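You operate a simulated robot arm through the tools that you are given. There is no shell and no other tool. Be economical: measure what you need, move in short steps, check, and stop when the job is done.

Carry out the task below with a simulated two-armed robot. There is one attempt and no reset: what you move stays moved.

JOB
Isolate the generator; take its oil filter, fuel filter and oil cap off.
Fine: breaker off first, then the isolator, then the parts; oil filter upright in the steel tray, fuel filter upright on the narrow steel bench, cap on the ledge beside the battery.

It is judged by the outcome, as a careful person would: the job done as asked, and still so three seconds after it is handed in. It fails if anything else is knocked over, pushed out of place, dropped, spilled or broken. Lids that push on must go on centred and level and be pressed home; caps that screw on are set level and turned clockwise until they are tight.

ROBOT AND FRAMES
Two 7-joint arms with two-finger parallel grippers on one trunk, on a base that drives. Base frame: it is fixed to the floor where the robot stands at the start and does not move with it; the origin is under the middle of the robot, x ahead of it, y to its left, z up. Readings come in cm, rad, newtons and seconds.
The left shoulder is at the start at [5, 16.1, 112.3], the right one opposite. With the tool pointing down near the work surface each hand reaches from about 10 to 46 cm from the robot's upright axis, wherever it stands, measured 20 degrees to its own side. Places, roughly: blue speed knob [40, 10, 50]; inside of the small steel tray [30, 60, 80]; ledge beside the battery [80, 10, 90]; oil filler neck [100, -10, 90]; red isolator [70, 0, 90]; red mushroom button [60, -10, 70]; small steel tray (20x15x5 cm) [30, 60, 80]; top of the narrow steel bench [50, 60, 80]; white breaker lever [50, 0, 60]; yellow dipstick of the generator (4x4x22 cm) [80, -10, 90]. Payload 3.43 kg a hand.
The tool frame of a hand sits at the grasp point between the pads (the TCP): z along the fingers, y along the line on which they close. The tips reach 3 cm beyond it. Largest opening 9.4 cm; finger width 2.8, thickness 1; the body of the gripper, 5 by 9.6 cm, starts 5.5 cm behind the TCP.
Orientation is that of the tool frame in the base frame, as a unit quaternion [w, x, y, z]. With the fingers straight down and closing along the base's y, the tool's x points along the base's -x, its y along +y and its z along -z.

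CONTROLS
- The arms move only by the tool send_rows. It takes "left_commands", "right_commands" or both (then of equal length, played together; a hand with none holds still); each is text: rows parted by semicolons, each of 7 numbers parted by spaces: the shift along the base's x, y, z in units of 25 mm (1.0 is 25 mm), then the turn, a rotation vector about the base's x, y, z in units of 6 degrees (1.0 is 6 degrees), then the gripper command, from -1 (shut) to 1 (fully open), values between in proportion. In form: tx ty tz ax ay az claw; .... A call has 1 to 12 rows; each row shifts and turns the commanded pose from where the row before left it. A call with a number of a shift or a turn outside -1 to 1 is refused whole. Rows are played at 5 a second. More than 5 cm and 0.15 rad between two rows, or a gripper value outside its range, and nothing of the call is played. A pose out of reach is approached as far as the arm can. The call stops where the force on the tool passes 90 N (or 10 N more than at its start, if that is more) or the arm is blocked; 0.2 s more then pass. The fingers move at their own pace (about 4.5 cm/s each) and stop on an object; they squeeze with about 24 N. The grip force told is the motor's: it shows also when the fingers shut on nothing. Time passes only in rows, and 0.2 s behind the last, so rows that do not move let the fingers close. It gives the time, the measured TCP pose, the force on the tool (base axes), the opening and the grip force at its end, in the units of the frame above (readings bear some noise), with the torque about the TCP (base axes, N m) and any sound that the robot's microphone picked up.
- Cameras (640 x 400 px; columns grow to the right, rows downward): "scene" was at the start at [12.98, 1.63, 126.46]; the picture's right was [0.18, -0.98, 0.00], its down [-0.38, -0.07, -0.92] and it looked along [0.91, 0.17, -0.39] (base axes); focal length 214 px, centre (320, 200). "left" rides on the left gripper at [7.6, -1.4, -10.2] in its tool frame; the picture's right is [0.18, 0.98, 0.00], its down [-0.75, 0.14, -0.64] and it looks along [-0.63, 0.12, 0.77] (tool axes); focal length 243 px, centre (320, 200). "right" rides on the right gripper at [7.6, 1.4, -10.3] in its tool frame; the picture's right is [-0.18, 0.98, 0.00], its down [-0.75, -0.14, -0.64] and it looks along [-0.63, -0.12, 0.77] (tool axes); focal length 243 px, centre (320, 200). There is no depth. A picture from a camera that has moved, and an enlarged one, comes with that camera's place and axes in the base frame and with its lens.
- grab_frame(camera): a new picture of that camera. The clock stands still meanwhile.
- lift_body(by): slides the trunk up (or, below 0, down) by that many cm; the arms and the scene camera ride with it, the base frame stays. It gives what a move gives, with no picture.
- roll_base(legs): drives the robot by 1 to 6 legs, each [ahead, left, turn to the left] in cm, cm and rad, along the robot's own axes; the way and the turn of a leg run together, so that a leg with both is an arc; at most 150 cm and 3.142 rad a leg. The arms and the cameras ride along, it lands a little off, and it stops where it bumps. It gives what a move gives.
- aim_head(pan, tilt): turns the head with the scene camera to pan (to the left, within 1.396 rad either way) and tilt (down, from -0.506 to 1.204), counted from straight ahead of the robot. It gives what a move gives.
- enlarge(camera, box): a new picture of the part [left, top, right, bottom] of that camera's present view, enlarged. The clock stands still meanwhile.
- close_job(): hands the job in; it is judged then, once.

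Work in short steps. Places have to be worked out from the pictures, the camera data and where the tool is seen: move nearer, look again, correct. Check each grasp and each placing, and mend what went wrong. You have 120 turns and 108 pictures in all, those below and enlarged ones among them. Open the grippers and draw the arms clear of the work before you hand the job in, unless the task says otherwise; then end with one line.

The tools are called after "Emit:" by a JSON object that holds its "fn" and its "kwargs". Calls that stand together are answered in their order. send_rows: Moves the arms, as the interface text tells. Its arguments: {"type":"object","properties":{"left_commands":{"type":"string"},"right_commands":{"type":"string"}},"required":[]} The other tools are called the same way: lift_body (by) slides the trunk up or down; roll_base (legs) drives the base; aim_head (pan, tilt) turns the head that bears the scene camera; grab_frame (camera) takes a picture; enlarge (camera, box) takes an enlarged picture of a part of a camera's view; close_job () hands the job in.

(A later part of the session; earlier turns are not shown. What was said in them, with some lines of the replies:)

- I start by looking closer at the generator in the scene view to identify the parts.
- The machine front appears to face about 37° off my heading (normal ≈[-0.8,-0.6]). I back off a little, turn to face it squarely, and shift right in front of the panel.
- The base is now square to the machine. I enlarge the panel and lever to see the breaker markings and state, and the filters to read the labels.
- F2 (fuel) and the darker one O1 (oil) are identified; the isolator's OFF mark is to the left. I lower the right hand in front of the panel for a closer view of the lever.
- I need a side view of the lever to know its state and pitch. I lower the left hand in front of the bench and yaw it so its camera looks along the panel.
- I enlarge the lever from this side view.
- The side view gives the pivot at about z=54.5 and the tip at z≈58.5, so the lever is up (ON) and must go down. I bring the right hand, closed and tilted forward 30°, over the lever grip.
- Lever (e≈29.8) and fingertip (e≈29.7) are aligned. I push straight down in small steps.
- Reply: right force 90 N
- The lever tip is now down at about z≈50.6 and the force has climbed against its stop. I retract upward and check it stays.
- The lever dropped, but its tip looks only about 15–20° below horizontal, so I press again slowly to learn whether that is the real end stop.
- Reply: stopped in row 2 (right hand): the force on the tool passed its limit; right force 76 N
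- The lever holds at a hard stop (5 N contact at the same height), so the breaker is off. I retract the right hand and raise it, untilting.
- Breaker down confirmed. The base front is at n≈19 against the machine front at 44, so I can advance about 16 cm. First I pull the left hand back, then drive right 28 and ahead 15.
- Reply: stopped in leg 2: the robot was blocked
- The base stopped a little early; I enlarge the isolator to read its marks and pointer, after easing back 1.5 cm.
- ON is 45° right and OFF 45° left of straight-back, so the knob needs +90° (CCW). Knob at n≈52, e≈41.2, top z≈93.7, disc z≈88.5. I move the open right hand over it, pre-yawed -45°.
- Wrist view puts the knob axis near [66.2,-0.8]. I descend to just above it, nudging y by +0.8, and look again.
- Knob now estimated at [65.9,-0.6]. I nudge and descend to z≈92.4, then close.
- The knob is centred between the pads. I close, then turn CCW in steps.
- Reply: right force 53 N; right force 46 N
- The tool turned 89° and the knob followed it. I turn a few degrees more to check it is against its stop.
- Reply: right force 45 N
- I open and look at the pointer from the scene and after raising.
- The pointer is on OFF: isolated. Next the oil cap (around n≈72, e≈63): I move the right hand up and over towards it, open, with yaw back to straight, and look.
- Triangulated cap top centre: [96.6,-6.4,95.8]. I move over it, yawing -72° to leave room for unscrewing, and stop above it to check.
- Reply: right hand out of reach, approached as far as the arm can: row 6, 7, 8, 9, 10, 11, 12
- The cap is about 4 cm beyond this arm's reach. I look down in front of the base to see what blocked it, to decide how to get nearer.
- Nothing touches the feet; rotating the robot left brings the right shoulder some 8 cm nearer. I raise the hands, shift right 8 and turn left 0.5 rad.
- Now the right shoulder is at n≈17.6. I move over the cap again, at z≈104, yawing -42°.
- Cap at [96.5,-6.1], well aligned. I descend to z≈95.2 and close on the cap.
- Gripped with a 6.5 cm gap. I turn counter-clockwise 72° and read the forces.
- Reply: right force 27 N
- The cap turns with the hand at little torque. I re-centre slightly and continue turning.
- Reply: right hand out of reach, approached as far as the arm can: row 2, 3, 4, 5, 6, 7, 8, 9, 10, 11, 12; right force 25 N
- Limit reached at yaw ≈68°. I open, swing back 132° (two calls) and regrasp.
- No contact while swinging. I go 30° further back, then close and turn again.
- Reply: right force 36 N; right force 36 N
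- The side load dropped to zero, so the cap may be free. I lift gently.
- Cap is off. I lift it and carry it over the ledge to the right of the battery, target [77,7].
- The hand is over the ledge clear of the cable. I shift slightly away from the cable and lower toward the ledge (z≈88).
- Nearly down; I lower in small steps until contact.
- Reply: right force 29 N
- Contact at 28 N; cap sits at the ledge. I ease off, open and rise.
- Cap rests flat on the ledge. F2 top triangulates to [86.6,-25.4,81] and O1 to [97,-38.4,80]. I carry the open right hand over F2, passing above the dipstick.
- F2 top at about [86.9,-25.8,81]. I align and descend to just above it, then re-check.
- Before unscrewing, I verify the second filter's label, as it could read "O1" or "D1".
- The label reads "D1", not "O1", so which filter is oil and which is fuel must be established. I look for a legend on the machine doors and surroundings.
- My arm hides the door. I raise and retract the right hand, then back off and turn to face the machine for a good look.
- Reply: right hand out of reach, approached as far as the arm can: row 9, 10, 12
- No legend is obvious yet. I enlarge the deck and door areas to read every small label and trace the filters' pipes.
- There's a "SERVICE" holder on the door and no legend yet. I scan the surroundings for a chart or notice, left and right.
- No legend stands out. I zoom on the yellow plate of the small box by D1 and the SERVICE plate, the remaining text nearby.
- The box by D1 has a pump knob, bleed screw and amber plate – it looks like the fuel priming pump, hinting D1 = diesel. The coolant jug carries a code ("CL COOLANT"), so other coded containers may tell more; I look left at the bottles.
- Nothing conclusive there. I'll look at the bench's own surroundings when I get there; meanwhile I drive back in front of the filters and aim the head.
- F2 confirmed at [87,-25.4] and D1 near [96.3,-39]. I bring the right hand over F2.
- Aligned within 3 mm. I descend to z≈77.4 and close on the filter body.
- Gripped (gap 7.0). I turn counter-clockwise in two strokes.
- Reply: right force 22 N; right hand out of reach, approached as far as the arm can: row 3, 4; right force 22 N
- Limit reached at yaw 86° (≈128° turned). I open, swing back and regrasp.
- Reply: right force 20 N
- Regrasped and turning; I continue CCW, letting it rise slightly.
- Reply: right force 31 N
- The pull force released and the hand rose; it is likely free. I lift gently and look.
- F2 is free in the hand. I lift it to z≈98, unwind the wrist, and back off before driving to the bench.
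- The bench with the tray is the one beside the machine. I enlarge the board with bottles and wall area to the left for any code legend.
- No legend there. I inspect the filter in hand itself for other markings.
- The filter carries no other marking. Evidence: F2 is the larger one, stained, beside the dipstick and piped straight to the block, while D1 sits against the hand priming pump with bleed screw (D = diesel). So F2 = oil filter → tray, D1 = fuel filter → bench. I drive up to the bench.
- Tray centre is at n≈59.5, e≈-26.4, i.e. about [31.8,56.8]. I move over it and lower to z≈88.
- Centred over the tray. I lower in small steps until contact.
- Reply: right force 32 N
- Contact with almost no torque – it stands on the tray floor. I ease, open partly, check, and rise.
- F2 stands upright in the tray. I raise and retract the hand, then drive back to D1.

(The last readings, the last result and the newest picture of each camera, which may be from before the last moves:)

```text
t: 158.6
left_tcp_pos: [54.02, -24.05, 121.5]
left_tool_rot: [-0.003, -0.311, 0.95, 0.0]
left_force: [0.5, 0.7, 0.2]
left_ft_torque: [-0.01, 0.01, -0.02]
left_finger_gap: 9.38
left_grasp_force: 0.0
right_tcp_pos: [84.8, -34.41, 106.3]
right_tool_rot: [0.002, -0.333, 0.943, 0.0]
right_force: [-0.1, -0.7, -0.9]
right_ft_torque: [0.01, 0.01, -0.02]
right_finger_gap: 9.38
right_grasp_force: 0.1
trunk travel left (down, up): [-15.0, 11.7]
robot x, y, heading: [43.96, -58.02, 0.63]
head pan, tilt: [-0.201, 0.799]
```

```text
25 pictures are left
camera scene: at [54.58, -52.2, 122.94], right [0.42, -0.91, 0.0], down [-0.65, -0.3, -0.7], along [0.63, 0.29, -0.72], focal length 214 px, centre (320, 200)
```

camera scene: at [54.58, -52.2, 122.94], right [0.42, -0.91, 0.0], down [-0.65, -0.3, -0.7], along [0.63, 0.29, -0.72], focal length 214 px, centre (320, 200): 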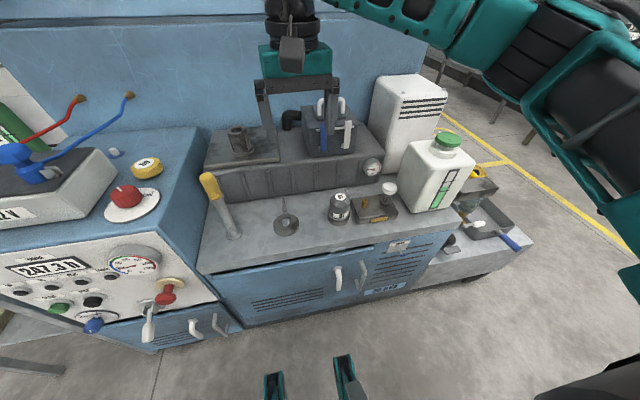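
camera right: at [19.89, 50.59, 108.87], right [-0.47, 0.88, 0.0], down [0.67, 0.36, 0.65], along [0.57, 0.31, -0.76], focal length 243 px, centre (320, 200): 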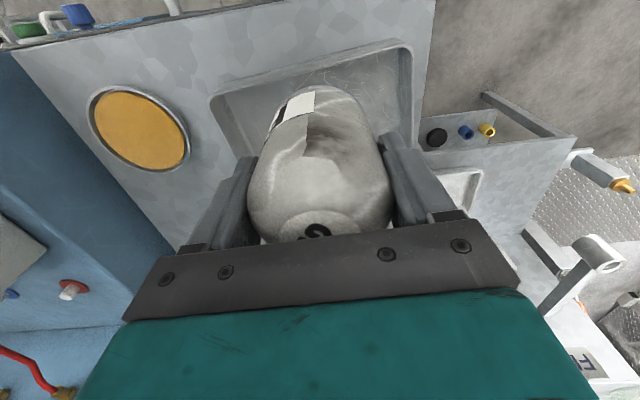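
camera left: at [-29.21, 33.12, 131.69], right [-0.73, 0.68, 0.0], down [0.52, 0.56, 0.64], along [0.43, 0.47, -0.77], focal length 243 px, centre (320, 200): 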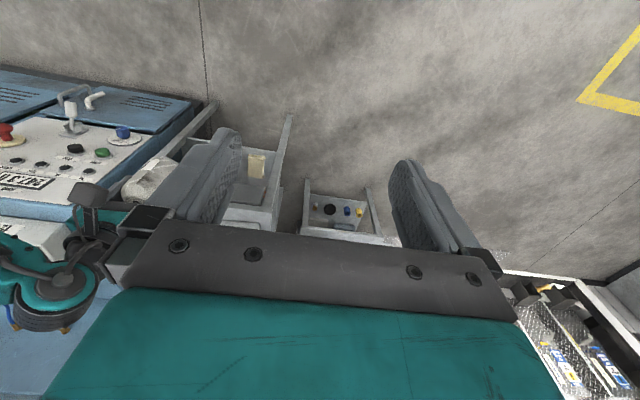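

I enlarge the bare F2 mount and D1 for plumbing evidence and position.

Emit:
{"fn": "enlarge", "kwargs": {"camera": "scene", "box": [265, 170, 405, 245]}}

```text
4.57 times, centred on (335, 208) of scene
camera zoom: at [54.58, -52.2, 122.94], right [0.42, -0.91, 0.0], down [-0.65, -0.3, -0.7], along [0.63, 0.29, -0.72], focal length 980 px, centre (251, 166)
```

zoom: 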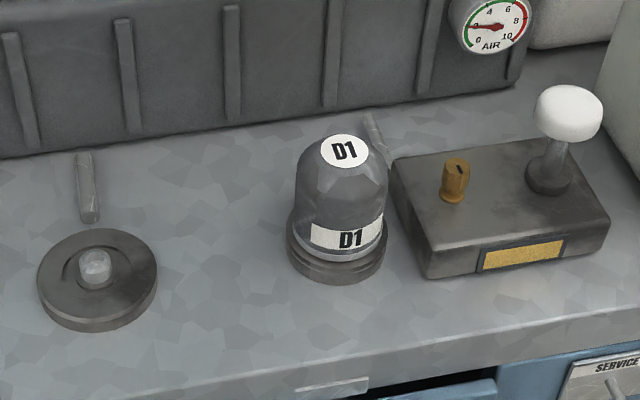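

D1 sits tight against the priming-pump box, consistent with it being the fuel filter. I move over D1 with yaw to about -33°, down to z≈88.

Emit:
{"fn": "send_rows", "kwargs": {"right_commands": ".38 -.15 -.2 0 0 -1 1; .38 -.15 -.4 0 0 -1 1; .38 -.15 -.6 0 0 -1 1; .38 -.15 -.6 0 0 -1 1; .38 -.15 -.6 0 0 -1 1; .38 -.15 -.6 0 0 -1 1; .38 -.15 -.6 0 0 -1 1; .38 -.15 -.6 0 0 -1 1; .38 -.15 -.6 0 0 -1 1; .38 -.15 -.7 0 0 -1 1; .38 -.15 -.8 0 0 -1 1; .38 -.15 -.8 0 0 -1 1"}}

Emit:
{"fn": "grab_frame", "kwargs": {"camera": "right"}}

```text
t: 161.2
left_tcp_pos: [53.99, -24.09, 121.47]
left_tool_rot: [-0.003, -0.311, 0.95, 0.0]
left_force: [0.8, 0.7, -0.3]
left_ft_torque: [-0.01, 0.0, 0.0]
left_finger_gap: 9.41
left_grasp_force: 0.1
right_tcp_pos: [96.38, -39.25, 88.71]
right_tool_rot: [0.003, 0.285, 0.958, -0.002]
right_force: [0.7, 0.0, 0.0]
right_ft_torque: [-0.03, 0.01, -0.02]
right_finger_gap: 9.41
right_grasp_force: 0.0
trunk travel left (down, up): [-15.0, 11.7]
robot x, y, heading: [44.02, -57.79, 0.632]
head pan, tilt: [-0.201, 0.799]
```

```text
23 pictures are left
camera right: at [90.75, -33.79, 98.95], right [0.69, 0.72, 0.0], down [0.55, -0.53, 0.65], along [0.47, -0.45, -0.76], focal length 243 px, centre (320, 200)
```

right: 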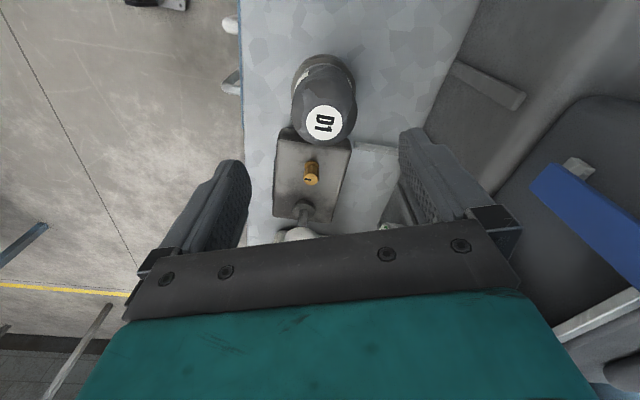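

D1 axis at [96.8,-39.0]; the fingers will come down front and back of it, clear of the pump box. I align, descend to z≈77.8 and close.

Emit:
{"fn": "send_rows", "kwargs": {"right_commands": ".16 .1 -.8 0 0 0 .8; 0 0 -.9 0 0 0 .8; 0 0 -.9 0 0 0 .8; 0 0 -.8 0 0 0 .8; 0 0 -.6 0 0 0 .8; 0 0 -.35 0 0 0 .8; 0 0 0 0 0 0 -1; 0 0 0 0 0 0 -1; 0 0 0 0 0 0 -1; 0 0 0 0 0 0 -1"}}

Emit:
{"fn": "enlarge", "kwargs": {"camera": "scene", "box": [265, 150, 425, 250]}}

```text
t: 163.4
left_tcp_pos: [54.01, -24.25, 121.47]
left_tool_rot: [-0.001, -0.31, 0.951, 0.001]
left_force: [-0.1, -1.0, 0.2]
left_ft_torque: [0.01, -0.02, -0.01]
left_finger_gap: 9.39
left_grasp_force: 0.1
right_tcp_pos: [96.65, -39.02, 77.6]
right_tool_rot: [0.001, 0.285, 0.958, -0.003]
right_force: [-8.6, -13.1, 1.3]
right_ft_torque: [-0.23, 0.09, -0.06]
right_finger_gap: 6.11
right_grasp_force: 23.6
trunk travel left (down, up): [-15.0, 11.7]
robot x, y, heading: [44.16, -58.0, 0.633]
head pan, tilt: [-0.201, 0.799]
```

```text
4.00 times, centred on (345, 200) of scene
camera zoom: at [54.52, -52.31, 122.95], right [0.42, -0.91, 0.0], down [-0.65, -0.3, -0.7], along [0.63, 0.29, -0.72], focal length 858 px, centre (220, 200)
```

zoom: 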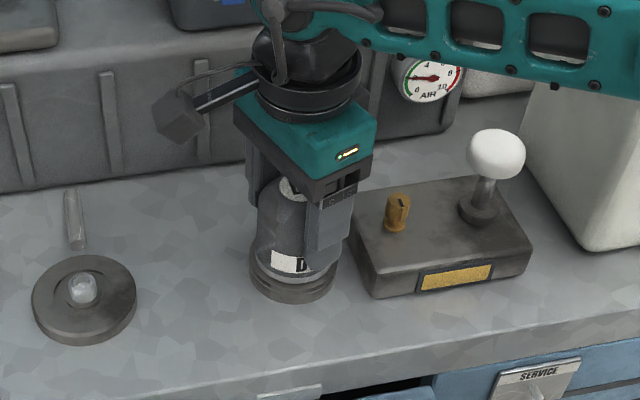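

Grip gap 6.1. To be sure the fingertip sweeps above the pump box, I regrip 0.6 cm higher, then start turning CCW.

Emit:
{"fn": "send_rows", "kwargs": {"right_commands": "0 0 0 0 0 0 .6; 0 0 .25 0 0 0 .6; -.05 -.08 0 0 0 0 -1; 0 0 0 0 0 0 -1; 0 0 0 0 0 0 -1; 0 0 0 0 0 1 -1; 0 0 0 0 0 1 -1; 0 0 0 0 0 1 -1; 0 0 0 0 0 1 -1; 0 0 0 0 0 1 -1; 0 0 0 0 0 1 -1"}}

Emit:
{"fn": "enlarge", "kwargs": {"camera": "scene", "box": [265, 150, 425, 250]}}

```text
t: 165.8
left_tcp_pos: [54.0, -24.06, 121.52]
left_tool_rot: [-0.001, -0.31, 0.951, 0.0]
left_force: [-0.1, -0.6, -0.1]
left_ft_torque: [0.0, -0.03, -0.01]
left_finger_gap: 9.39
left_grasp_force: 0.1
right_tcp_pos: [96.57, -39.24, 78.43]
right_tool_rot: [0.002, -0.026, 1.0, -0.001]
right_force: [-0.7, -10.9, 7.7]
right_ft_torque: [0.12, -0.03, -0.08]
right_finger_gap: 6.1
right_grasp_force: 24.1
trunk travel left (down, up): [-15.0, 11.7]
robot x, y, heading: [44.18, -57.92, 0.629]
head pan, tilt: [-0.201, 0.799]
```

```text
4.00 times, centred on (345, 200) of scene
camera zoom: at [54.53, -52.32, 122.96], right [0.42, -0.91, 0.0], down [-0.65, -0.3, -0.7], along [0.63, 0.29, -0.72], focal length 858 px, centre (220, 200)
```

zoom: 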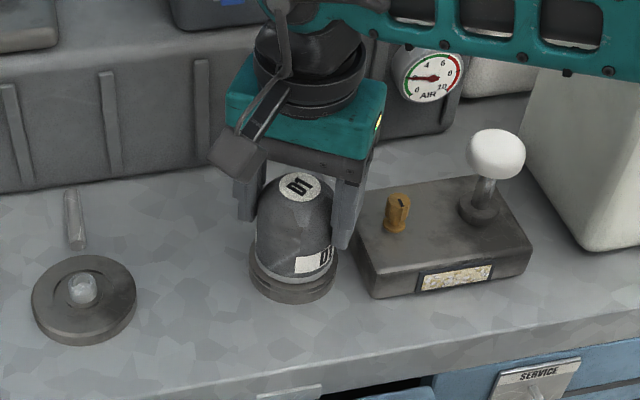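

The pump box's amber sight window turned pale as D1 was loosened: air in the fuel circuit – D1 is confirmed as the fuel filter. I continue turning.

Emit:
{"fn": "send_rows", "kwargs": {"right_commands": "0 -.04 0 0 0 1 -1; 0 0 .01 0 0 1 -1; 0 0 .01 0 0 1 -1; 0 0 .01 0 0 1 -1; 0 0 .01 0 0 1 -1; 0 0 .01 0 0 1 -1; 0 0 .01 0 0 1 -1; 0 0 .01 0 0 1 -1; 0 0 .01 0 0 1 -1; 0 0 .01 0 0 1 -1; 0 0 .01 0 0 1 -1; 0 0 .01 0 0 1 -1"}}

Emit:
{"fn": "send_rows", "kwargs": {"right_commands": "0 0 0 0 0 0 .6; 0 0 0 0 0 0 .6; 0 0 0 0 0 -1 .6; 0 0 0 0 0 -1 .6; 0 0 0 0 0 -1 .6; 0 0 0 0 0 -1 .6; 0 0 0 0 0 -1 .6; 0 0 0 0 0 -1 .6; 0 0 0 0 0 -1 .6; 0 0 0 0 0 -1 .6; 0 0 0 0 0 -1 .6; 0 0 0 0 0 -1 .6"}}

Emit:
{"fn": "send_rows", "kwargs": {"right_commands": "0 0 0 0 0 -1 .6; 0 0 0 0 0 -1 .6; 0 0 0 0 0 -1 .6; 0 0 0 0 0 -1 .6; 0 0 0 0 0 -1 .6; 0 0 0 0 0 -1 .6; 0 0 0 0 0 -1 .6; 0 0 0 0 0 -1 .6; 0 0 0 0 0 -1 .6; 0 0 0 0 0 0 -1; 0 0 0 0 0 0 -1; 0 0 0 0 0 0 -1"}}

```text
t: 168.4
left_tcp_pos: [54.17, -23.99, 121.46]
left_tool_rot: [-0.001, -0.31, 0.951, 0.001]
left_force: [-0.2, 0.0, -0.4]
left_ft_torque: [0.01, 0.02, 0.0]
left_finger_gap: 9.39
left_grasp_force: 0.1
right_tcp_pos: [96.8, -39.34, 78.48]
right_tool_rot: [0.004, -0.608, 0.794, -0.002]
right_force: [18.8, -10.3, -1.2]
right_ft_torque: [-0.13, -0.11, -0.04]
right_finger_gap: 6.0
right_grasp_force: 24.0
trunk travel left (down, up): [-15.0, 11.7]
robot x, y, heading: [44.37, -57.87, 0.633]
head pan, tilt: [-0.201, 0.799]
```

```text
t: 171.0
left_tcp_pos: [54.1, -24.09, 121.59]
left_tool_rot: [-0.001, -0.31, 0.951, 0.0]
left_force: [-0.7, 0.5, 0.3]
left_ft_torque: [-0.03, 0.03, -0.02]
left_finger_gap: 9.4
left_grasp_force: 0.0
right_tcp_pos: [96.64, -39.22, 78.68]
right_tool_rot: [0.004, -0.128, 0.992, 0.0]
right_force: [0.4, 0.7, 0.4]
right_ft_torque: [0.01, 0.04, -0.01]
right_finger_gap: 7.55
right_grasp_force: 0.0
trunk travel left (down, up): [-15.0, 11.7]
robot x, y, heading: [44.07, -58.3, 0.63]
head pan, tilt: [-0.201, 0.799]
```

```text
t: 173.6
left_tcp_pos: [54.12, -24.0, 121.41]
left_tool_rot: [-0.003, -0.31, 0.951, 0.0]
left_force: [-0.3, -0.1, -1.2]
left_ft_torque: [0.03, 0.04, 0.0]
left_finger_gap: 9.39
left_grasp_force: 0.1
right_tcp_pos: [96.79, -39.13, 78.65]
right_tool_rot: [0.003, 0.334, 0.942, -0.001]
right_force: [6.1, 7.7, -0.5]
right_ft_torque: [0.1, -0.1, 0.06]
right_finger_gap: 6.05
right_grasp_force: 23.5
trunk travel left (down, up): [-15.0, 11.7]
robot x, y, heading: [44.08, -57.92, 0.631]
head pan, tilt: [-0.201, 0.799]
```

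Regrasped at yaw -39°. I turn another 114° with a slight rise.

Emit:
{"fn": "send_rows", "kwargs": {"right_commands": ".03 .03 .01 0 0 1 -1; 0 0 .01 0 0 1 -1; 0 0 .01 0 0 1 -1; 0 0 .01 0 0 1 -1; 0 0 .01 0 0 1 -1; 0 0 .01 0 0 1 -1; 0 0 .01 0 0 1 -1; 0 0 .01 0 0 1 -1; 0 0 .01 0 0 1 -1; 0 0 .01 0 0 1 -1; 0 0 .01 0 0 1 -1; 0 0 .01 0 0 1 -1"}}

Emit:
{"fn": "send_rows", "kwargs": {"right_commands": "0 0 .02 0 0 1 -1; 0 0 .02 0 0 1 -1; 0 0 .02 0 0 1 -1; 0 0 .02 0 0 1 -1; 0 0 .02 0 0 1 -1; 0 0 .02 0 0 1 -1; 0 0 .02 0 0 1 -1; 0 0 0 0 0 0 -1"}}

Emit:
{"fn": "enlarge", "kwargs": {"camera": "scene", "box": [265, 150, 425, 250]}}

```text
t: 176.2
left_tcp_pos: [54.18, -24.21, 121.52]
left_tool_rot: [-0.002, -0.311, 0.951, 0.0]
left_force: [0.6, 0.5, -0.5]
left_ft_torque: [0.01, 0.01, -0.02]
left_finger_gap: 9.4
left_grasp_force: 0.0
right_tcp_pos: [96.77, -39.31, 78.81]
right_tool_rot: [0.004, -0.284, 0.959, -0.001]
right_force: [10.8, -14.3, -0.1]
right_ft_torque: [0.04, -0.13, -0.01]
right_finger_gap: 5.83
right_grasp_force: 23.9
trunk travel left (down, up): [-15.0, 11.7]
robot x, y, heading: [44.27, -58.2, 0.633]
head pan, tilt: [-0.201, 0.799]
```

```text
t: 178.0
left_tcp_pos: [54.16, -24.01, 121.48]
left_tool_rot: [-0.003, -0.31, 0.951, 0.001]
left_force: [-0.4, 0.1, 0.3]
left_ft_torque: [-0.02, 0.0, -0.03]
left_finger_gap: 9.41
left_grasp_force: 0.1
right_tcp_pos: [96.84, -39.35, 78.99]
right_tool_rot: [0.003, -0.607, 0.794, -0.001]
right_force: [15.3, -13.3, -12.8]
right_ft_torque: [-0.3, -0.13, -0.01]
right_finger_gap: 5.8
right_grasp_force: 24.0
trunk travel left (down, up): [-15.0, 11.7]
robot x, y, heading: [44.05, -57.54, 0.63]
head pan, tilt: [-0.201, 0.799]
```

```text
4.00 times, centred on (345, 200) of scene
camera zoom: at [54.81, -52.26, 122.91], right [0.42, -0.91, 0.0], down [-0.65, -0.3, -0.7], along [0.63, 0.29, -0.72], focal length 858 px, centre (220, 200)
```

zoom: 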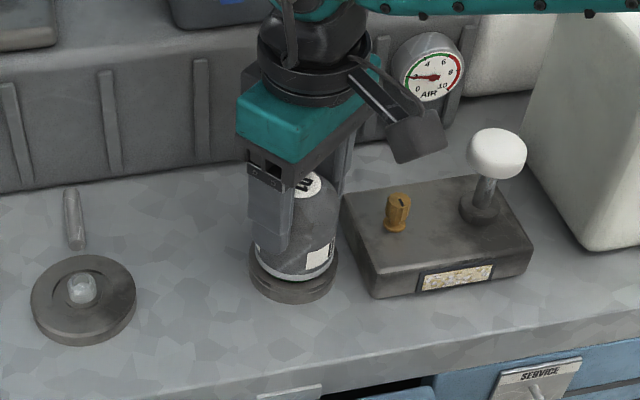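

About 222° turned, gap shrank to 5.8 (fingers creeping up the dome). I regrasp 0.5 cm lower and do another stroke.

Emit:
{"fn": "send_rows", "kwargs": {"right_commands": "0 0 0 0 0 0 .6; 0 0 0 0 0 0 .6; 0 0 0 0 0 -1 .6; 0 0 0 0 0 -1 .6; 0 0 0 0 0 -1 .6; 0 0 0 0 0 -1 .6; 0 0 0 0 0 -1 .6; 0 0 0 0 0 -1 .6; 0 0 0 0 0 -1 .6; 0 0 0 0 0 -1 .6; 0 0 0 0 0 -1 .6; 0 0 0 0 0 -1 .6"}}

Emit:
{"fn": "send_rows", "kwargs": {"right_commands": "0 0 0 0 0 -1 .6; 0 0 0 0 0 -1 .6; 0 0 0 0 0 -1 .6; 0 0 0 0 0 -1 .6; 0 0 0 0 0 -1 .6; 0 0 -.2 0 0 -1 .6; 0 0 -.1 0 0 0 .6; 0 0 0 0 0 0 -1; 0 0 0 0 0 0 -1; 0 0 0 0 0 0 -1; 0 0 0 0 0 1 -1; 0 0 0 0 0 1 -1"}}

Emit:
{"fn": "send_rows", "kwargs": {"right_commands": "0 0 .01 0 0 1 -1; 0 0 .01 0 0 1 -1; 0 0 .01 0 0 1 -1; 0 0 .01 0 0 1 -1; 0 0 .01 0 0 1 -1; 0 0 .01 0 0 1 -1; 0 0 .01 0 0 1 -1; 0 0 0 0 0 0 -1"}}

```text
t: 180.6
left_tcp_pos: [53.96, -24.11, 121.35]
left_tool_rot: [-0.002, -0.31, 0.951, 0.0]
left_force: [1.2, -0.1, -0.1]
left_ft_torque: [-0.01, 0.0, -0.01]
left_finger_gap: 9.41
left_grasp_force: 0.0
right_tcp_pos: [96.64, -39.05, 79.17]
right_tool_rot: [0.003, -0.128, 0.992, 0.0]
right_force: [0.5, -0.5, 0.6]
right_ft_torque: [0.01, -0.02, 0.0]
right_finger_gap: 7.5
right_grasp_force: 0.0
trunk travel left (down, up): [-15.0, 11.7]
robot x, y, heading: [44.18, -58.25, 0.629]
head pan, tilt: [-0.201, 0.799]
```

```text
t: 183.2
left_tcp_pos: [54.05, -24.17, 121.46]
left_tool_rot: [-0.001, -0.312, 0.95, 0.001]
left_force: [-0.1, 0.0, 0.1]
left_ft_torque: [0.03, -0.01, 0.01]
left_finger_gap: 9.37
left_grasp_force: 0.0
right_tcp_pos: [96.7, -39.18, 78.24]
right_tool_rot: [0.002, 0.079, 0.997, -0.002]
right_force: [-4.7, -5.1, 0.5]
right_ft_torque: [-0.04, 0.11, -0.04]
right_finger_gap: 6.16
right_grasp_force: 24.2
trunk travel left (down, up): [-15.0, 11.7]
robot x, y, heading: [44.06, -57.93, 0.624]
head pan, tilt: [-0.201, 0.799]
```

```text
t: 185.0
left_tcp_pos: [54.04, -24.06, 121.38]
left_tool_rot: [-0.002, -0.311, 0.95, 0.0]
left_force: [-0.5, -0.5, -1.4]
left_ft_torque: [-0.01, 0.02, 0.02]
left_finger_gap: 9.41
left_grasp_force: 0.1
right_tcp_pos: [96.67, -39.05, 78.51]
right_tool_rot: [0.002, -0.284, 0.959, -0.001]
right_force: [-0.1, 0.2, -0.6]
right_ft_torque: [-0.02, -0.02, 0.02]
right_finger_gap: 6.1
right_grasp_force: 24.0
trunk travel left (down, up): [-15.0, 11.7]
robot x, y, heading: [44.11, -58.11, 0.625]
head pan, tilt: [-0.201, 0.799]
```

Forces are zero now (weight only), so it is probably free. I lift gently and look.

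Emit:
{"fn": "send_rows", "kwargs": {"right_commands": "0 0 .1 0 0 .5 -1; 0 0 .2 0 0 0 -1; 0 0 .3 0 0 0 -1; 0 0 .4 0 0 0 -1; 0 0 .4 0 0 0 -1"}}

Emit:
{"fn": "enlarge", "kwargs": {"camera": "scene", "box": [265, 150, 425, 250]}}

```text
t: 186.2
left_tcp_pos: [54.0, -24.11, 121.28]
left_tool_rot: [-0.002, -0.311, 0.95, 0.0]
left_force: [-0.3, -0.8, 0.1]
left_ft_torque: [-0.02, 0.02, 0.03]
left_finger_gap: 9.4
left_grasp_force: 0.2
right_tcp_pos: [96.69, -39.13, 82.06]
right_tool_rot: [0.003, -0.308, 0.951, 0.0]
right_force: [0.2, -0.2, -2.0]
right_ft_torque: [0.01, -0.01, 0.0]
right_finger_gap: 6.07
right_grasp_force: 23.9
trunk travel left (down, up): [-15.0, 11.7]
robot x, y, heading: [44.16, -57.69, 0.633]
head pan, tilt: [-0.201, 0.799]
```

```text
4.00 times, centred on (345, 200) of scene
camera zoom: at [54.6, -52.2, 122.94], right [0.42, -0.91, 0.0], down [-0.65, -0.3, -0.7], along [0.63, 0.29, -0.72], focal length 858 px, centre (220, 200)
```

zoom: 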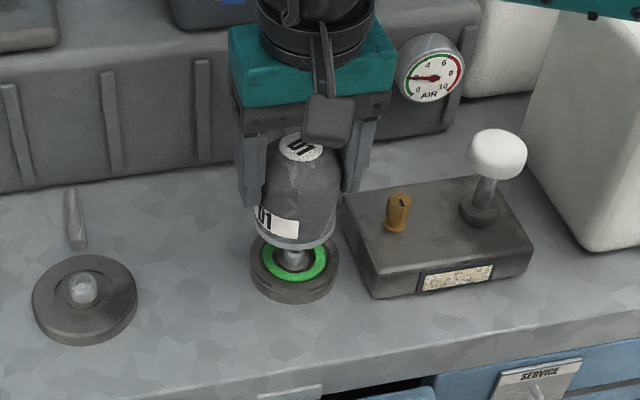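

D1 is off (its seal ring stayed on the mount; not part of this job). I lift to z≈103, retract a little, and drive back to the bench, finishing with a slight left turn for reach.

Emit:
{"fn": "send_rows", "kwargs": {"right_commands": "0 0 1 0 0 0 -1; 0 0 1 0 0 0 -1; 0 0 1 0 0 0 -1; 0 0 1 0 0 0 -1; 0 0 1 0 0 0 -1; 0 0 1 0 0 0 -1; 0 0 1 0 0 0 -1; -.6 -.45 1 0 0 0 -1; -.64 -.48 .3 0 0 0 -1; -.64 -.48 0 0 0 0 -1"}}

Emit:
{"fn": "roll_base", "kwargs": {"legs": [[-26, 0, 0], [0, 97, 0], [27, 0, 0], [0, 0, 0.3]]}}

Emit:
{"fn": "aim_head", "kwargs": {"pan": -0.3, "tilt": 0.75}}

Emit:
{"fn": "grab_frame", "kwargs": {"camera": "scene"}}

```text
t: 188.4
left_tcp_pos: [54.09, -24.19, 121.58]
left_tool_rot: [-0.001, -0.311, 0.95, 0.0]
left_force: [-0.2, -0.4, -0.2]
left_ft_torque: [0.0, 0.01, -0.02]
left_finger_gap: 9.38
left_grasp_force: 0.0
right_tcp_pos: [91.92, -42.76, 102.84]
right_tool_rot: [0.002, -0.308, 0.951, 0.0]
right_force: [0.8, -1.0, -2.4]
right_ft_torque: [-0.02, 0.0, 0.02]
right_finger_gap: 6.03
right_grasp_force: 24.0
trunk travel left (down, up): [-15.0, 11.7]
robot x, y, heading: [44.05, -58.14, 0.63]
head pan, tilt: [-0.201, 0.799]
```

```text
t: 197.4
left_tcp_pos: [-11.62, 55.68, 121.42]
left_tool_rot: [-0.001, -0.438, 0.899, 0.0]
left_force: [0.4, -0.3, -0.2]
left_ft_torque: [-0.01, 0.0, -0.04]
left_finger_gap: 9.41
left_grasp_force: 0.0
right_tcp_pos: [29.93, 48.15, 102.85]
right_tool_rot: [0.003, -0.436, 0.9, 0.0]
right_force: [-0.2, 0.1, -2.4]
right_ft_torque: [-0.01, -0.03, 0.0]
right_finger_gap: 5.98
right_grasp_force: 24.1
trunk travel left (down, up): [-15.0, 11.7]
robot x, y, heading: [-12.03, 20.33, 0.904]
head pan, tilt: [-0.201, 0.799]
```

```text
t: 198.1
left_tcp_pos: [-11.61, 55.65, 121.45]
left_tool_rot: [-0.002, -0.438, 0.899, 0.0]
left_force: [-0.8, 0.4, 1.0]
left_ft_torque: [0.01, 0.0, -0.01]
left_finger_gap: 9.39
left_grasp_force: 0.1
right_tcp_pos: [29.91, 48.08, 102.85]
right_tool_rot: [0.004, -0.436, 0.9, 0.0]
right_force: [1.0, -0.3, -2.5]
right_ft_torque: [0.02, -0.01, 0.0]
right_finger_gap: 5.96
right_grasp_force: 23.9
trunk travel left (down, up): [-15.0, 11.7]
robot x, y, heading: [-12.02, 20.67, 0.903]
head pan, tilt: [-0.3, 0.75]
```

```text
18 pictures are left
camera scene: at [-2.82, 28.32, 123.34], right [0.57, -0.82, 0.0], down [-0.56, -0.39, -0.73], along [0.6, 0.42, -0.68], focal length 214 px, centre (320, 200)
```

scene: 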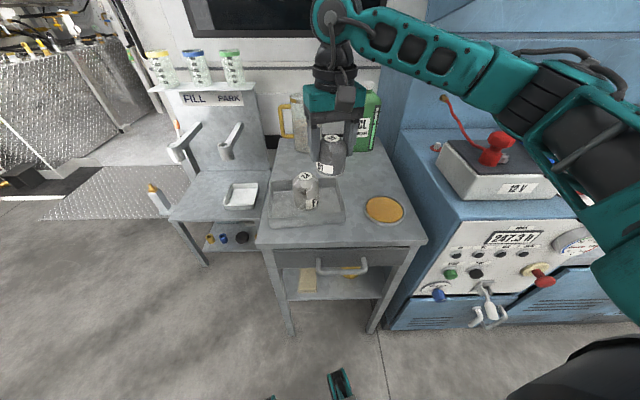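

Path clear. I move D1 over the free spot behind the tray ([49.8,49.5]), rotating a little so the fingers clear the tray corner, and lower to z≈89.

Emit:
{"fn": "send_rows", "kwargs": {"right_commands": ".885 .062 0 0 0 -.6 -1; .885 .062 0 0 0 -.6 -1; .885 .062 0 0 0 -.6 -1; .885 .062 0 0 0 -.6 -1; .885 .062 0 0 0 -.6 -1; .885 .062 0 0 0 -.6 -1; .885 .062 0 0 0 -.6 -1; .885 .062 0 0 0 -.6 -1; .885 .062 0 0 0 -.6 -1; 0 0 -.9 0 0 0 -1; 0 0 -.9 0 0 0 -1; 0 0 -.9 0 0 0 -1"}}

Emit:
{"fn": "send_rows", "kwargs": {"right_commands": "0 0 -.9 0 0 0 -1; 0 0 -.9 0 0 0 -1; 0 0 -.7 0 0 0 -1; 0 0 0 0 0 0 -1"}}

Emit:
{"fn": "enlarge", "kwargs": {"camera": "scene", "box": [260, 80, 440, 250]}}

```text
t: 200.7
left_tcp_pos: [-11.63, 55.74, 121.4]
left_tool_rot: [-0.001, -0.438, 0.899, 0.0]
left_force: [0.4, 0.2, -0.2]
left_ft_torque: [0.0, 0.0, 0.02]
left_finger_gap: 9.39
left_grasp_force: 0.1
right_tcp_pos: [49.78, 49.55, 95.89]
right_tool_rot: [0.002, -0.168, 0.986, -0.001]
right_force: [-0.2, 0.1, -2.0]
right_ft_torque: [0.0, -0.01, 0.0]
right_finger_gap: 5.97
right_grasp_force: 23.7
trunk travel left (down, up): [-15.0, 11.7]
robot x, y, heading: [-12.2, 20.57, 0.904]
head pan, tilt: [-0.3, 0.75]
```

```text
t: 201.7
left_tcp_pos: [-11.61, 55.75, 121.36]
left_tool_rot: [-0.001, -0.439, 0.899, 0.0]
left_force: [-0.2, -0.3, 0.0]
left_ft_torque: [-0.01, 0.04, 0.0]
left_finger_gap: 9.4
left_grasp_force: 0.0
right_tcp_pos: [49.68, 49.62, 89.71]
right_tool_rot: [0.003, -0.168, 0.986, 0.0]
right_force: [-0.5, -0.3, -2.5]
right_ft_torque: [0.04, 0.03, 0.04]
right_finger_gap: 5.94
right_grasp_force: 23.7
trunk travel left (down, up): [-15.0, 11.7]
robot x, y, heading: [-12.28, 20.38, 0.904]
head pan, tilt: [-0.3, 0.75]
```

```text
2.35 times, centred on (350, 165) of scene
camera zoom: at [-2.81, 28.32, 123.34], right [0.57, -0.82, 0.0], down [-0.56, -0.39, -0.73], along [0.6, 0.42, -0.68], focal length 505 px, centre (249, 282)
```

zoom: 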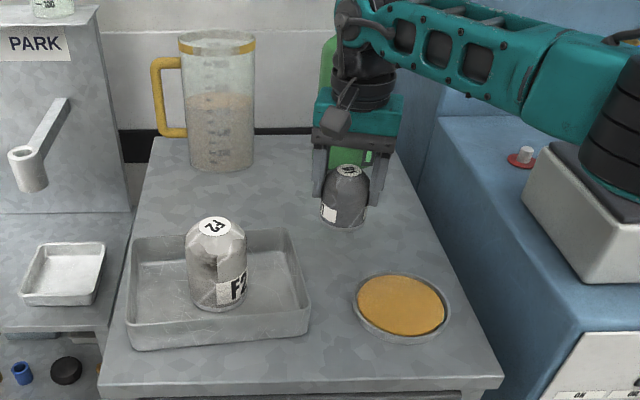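

The spot is clear all round. I lower in small steps to contact.

Emit:
{"fn": "send_rows", "kwargs": {"right_commands": "0 0 -.4 0 0 0 -1; 0 0 -.4 0 0 0 -1; 0 0 -.3 0 0 0 -1; 0 0 -.2 0 0 0 -1; 0 0 -.15 0 0 0 -1; 0 0 0 0 0 0 -1"}}

```text
t: 203.1
left_tcp_pos: [-11.67, 55.66, 121.45]
left_tool_rot: [-0.002, -0.438, 0.899, 0.0]
left_force: [-0.2, 0.6, 0.2]
left_ft_torque: [0.0, 0.05, -0.03]
left_finger_gap: 9.43
left_grasp_force: 0.1
right_tcp_pos: [49.73, 49.52, 86.21]
right_tool_rot: [0.004, -0.168, 0.986, 0.0]
right_force: [0.3, -0.4, 3.0]
right_ft_torque: [-0.17, 0.05, 0.02]
right_finger_gap: 5.97
right_grasp_force: 23.8
trunk travel left (down, up): [-15.0, 11.7]
robot x, y, heading: [-11.71, 20.38, 0.907]
head pan, tilt: [-0.3, 0.75]
```

Contact just made at z≈86.2. I press a touch more, then open gently and rise.

Emit:
{"fn": "send_rows", "kwargs": {"right_commands": "0 0 -.08 0 0 0 -1; 0 0 0 0 0 0 -1; 0 0 0 0 0 0 .4; 0 0 0 0 0 0 .55; 0 0 0 0 0 0 .65; 0 0 0 0 0 0 .65; 0 0 .5 0 0 0 .65; 0 0 .9 0 0 0 .65; 0 0 .9 0 0 0 .65; 0 0 .9 0 0 0 .65; 0 0 .9 0 0 0 .65; 0 0 .9 0 0 0 .65"}}

Emit:
{"fn": "enlarge", "kwargs": {"camera": "scene", "box": [260, 80, 440, 250]}}

```text
t: 205.7
left_tcp_pos: [-11.75, 55.88, 121.51]
left_tool_rot: [-0.002, -0.438, 0.899, 0.0]
left_force: [-0.1, 0.0, 0.5]
left_ft_torque: [0.0, -0.04, 0.0]
left_finger_gap: 9.37
left_grasp_force: 0.0
right_tcp_pos: [49.64, 49.56, 98.41]
right_tool_rot: [0.002, -0.167, 0.986, -0.001]
right_force: [0.5, -0.2, -0.4]
right_ft_torque: [0.0, 0.01, -0.03]
right_finger_gap: 7.75
right_grasp_force: 0.1
trunk travel left (down, up): [-15.0, 11.7]
robot x, y, heading: [-11.74, 20.46, 0.906]
head pan, tilt: [-0.3, 0.75]
```

```text
2.35 times, centred on (350, 165) of scene
camera zoom: at [-2.85, 28.31, 123.34], right [0.57, -0.82, 0.0], down [-0.56, -0.39, -0.73], along [0.6, 0.42, -0.68], focal length 505 px, centre (249, 282)
```

zoom: 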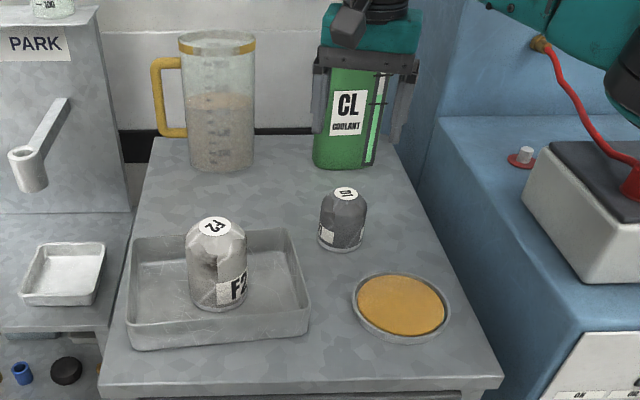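

Both filters stand upright in place. I raise and retract the hand, back off, and take a final look at the whole scene.

Emit:
{"fn": "send_rows", "kwargs": {"right_commands": "0 0 1 0 0 0 1; 0 0 1 0 0 0 1; 0 0 1 0 0 0 1; -.8 -.6 0 0 0 0 1; -.8 -.6 0 0 0 0 1; -.8 -.6 0 0 0 0 1; -.8 -.6 0 0 0 0 1; -.8 -.6 0 0 0 0 1; -.8 -.6 0 0 0 0 1"}}

Emit:
{"fn": "roll_base", "kwargs": {"legs": [[-28, 0, 0], [0, 0, -0.28], [0, -25, 0]]}}

Emit:
{"fn": "aim_head", "kwargs": {"pan": -0.1, "tilt": 0.5}}

Emit:
{"fn": "grab_frame", "kwargs": {"camera": "scene"}}

```text
t: 207.7
left_tcp_pos: [-11.69, 55.77, 121.45]
left_tool_rot: [-0.002, -0.438, 0.899, 0.0]
left_force: [-0.5, -0.2, 0.1]
left_ft_torque: [-0.01, -0.02, 0.0]
left_finger_gap: 9.39
left_grasp_force: 0.0
right_tcp_pos: [37.74, 40.61, 105.88]
right_tool_rot: [0.003, -0.168, 0.986, -0.001]
right_force: [-0.6, 0.2, 0.0]
right_ft_torque: [-0.01, 0.01, 0.05]
right_finger_gap: 9.42
right_grasp_force: 0.0
trunk travel left (down, up): [-15.0, 11.7]
robot x, y, heading: [-11.91, 20.53, 0.903]
head pan, tilt: [-0.3, 0.75]
```

```text
t: 212.0
left_tcp_pos: [-4.57, 12.05, 121.54]
left_tool_rot: [-0.002, -0.309, 0.951, 0.001]
left_force: [-0.1, -0.5, -0.2]
left_ft_torque: [0.05, -0.01, -0.02]
left_finger_gap: 9.41
left_grasp_force: 0.1
right_tcp_pos: [38.78, -16.14, 105.83]
right_tool_rot: [0.003, -0.027, 1.0, -0.001]
right_force: [0.0, -0.8, -0.2]
right_ft_torque: [-0.01, 0.01, 0.05]
right_finger_gap: 9.4
right_grasp_force: 0.2
trunk travel left (down, up): [-15.0, 11.7]
robot x, y, heading: [-14.35, -21.79, 0.629]
head pan, tilt: [-0.3, 0.75]
```

```text
t: 212.8
left_tcp_pos: [-4.56, 12.14, 121.35]
left_tool_rot: [-0.001, -0.308, 0.952, 0.0]
left_force: [1.1, -0.4, 0.0]
left_ft_torque: [-0.03, -0.01, 0.02]
left_finger_gap: 9.4
left_grasp_force: 0.1
right_tcp_pos: [38.79, -16.2, 105.97]
right_tool_rot: [0.002, -0.027, 1.0, -0.001]
right_force: [0.4, -0.9, 0.3]
right_ft_torque: [0.0, -0.03, 0.0]
right_finger_gap: 9.4
right_grasp_force: 0.1
trunk travel left (down, up): [-15.0, 11.7]
robot x, y, heading: [-14.71, -21.73, 0.617]
head pan, tilt: [-0.099, 0.499]
```

```text
15 pictures are left
camera scene: at [-3.56, -14.81, 125.53], right [0.5, -0.87, 0.0], down [-0.41, -0.24, -0.88], along [0.76, 0.44, -0.48], focal length 214 px, centre (320, 200)
```

scene: 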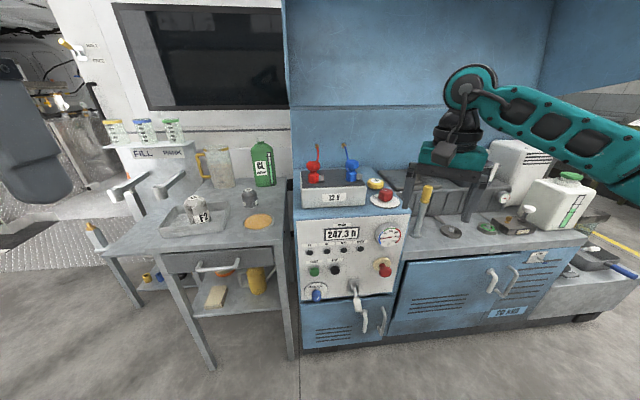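

Everything looks in order; I verify the lever, isolator and cap once more in close-up.

Emit:
{"fn": "enlarge", "kwargs": {"camera": "scene", "box": [290, 140, 450, 340]}}

```text
2.00 times, centred on (370, 240) of scene
camera zoom: at [-3.56, -14.81, 125.53], right [0.5, -0.87, 0.0], down [-0.41, -0.24, -0.88], along [0.76, 0.44, -0.48], focal length 429 px, centre (220, 120)
```

zoom: 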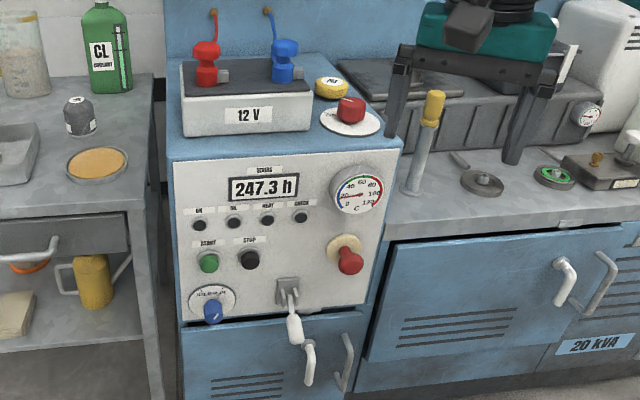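

The lever is down, the isolator is on OFF, the cap is on the ledge and both filters are upright, with the grippers open and clear, so I hand in.

Emit:
{"fn": "close_job", "kwargs": {}}

```text
The job is handed in.
```

The generator is isolated: the breaker went off first, then the isolator. The oil filter (F2) is upright in the steel tray, the fuel filter (D1) is upright on the narrow steel bench, and the oil cap is on the ledge beside the battery. No legend gave the filter codes; I took D1 as the fuel filter because it sits against the priming pump, whose sight window turned pale as D1 loosened. D1's green seal ring stayed on its mount.
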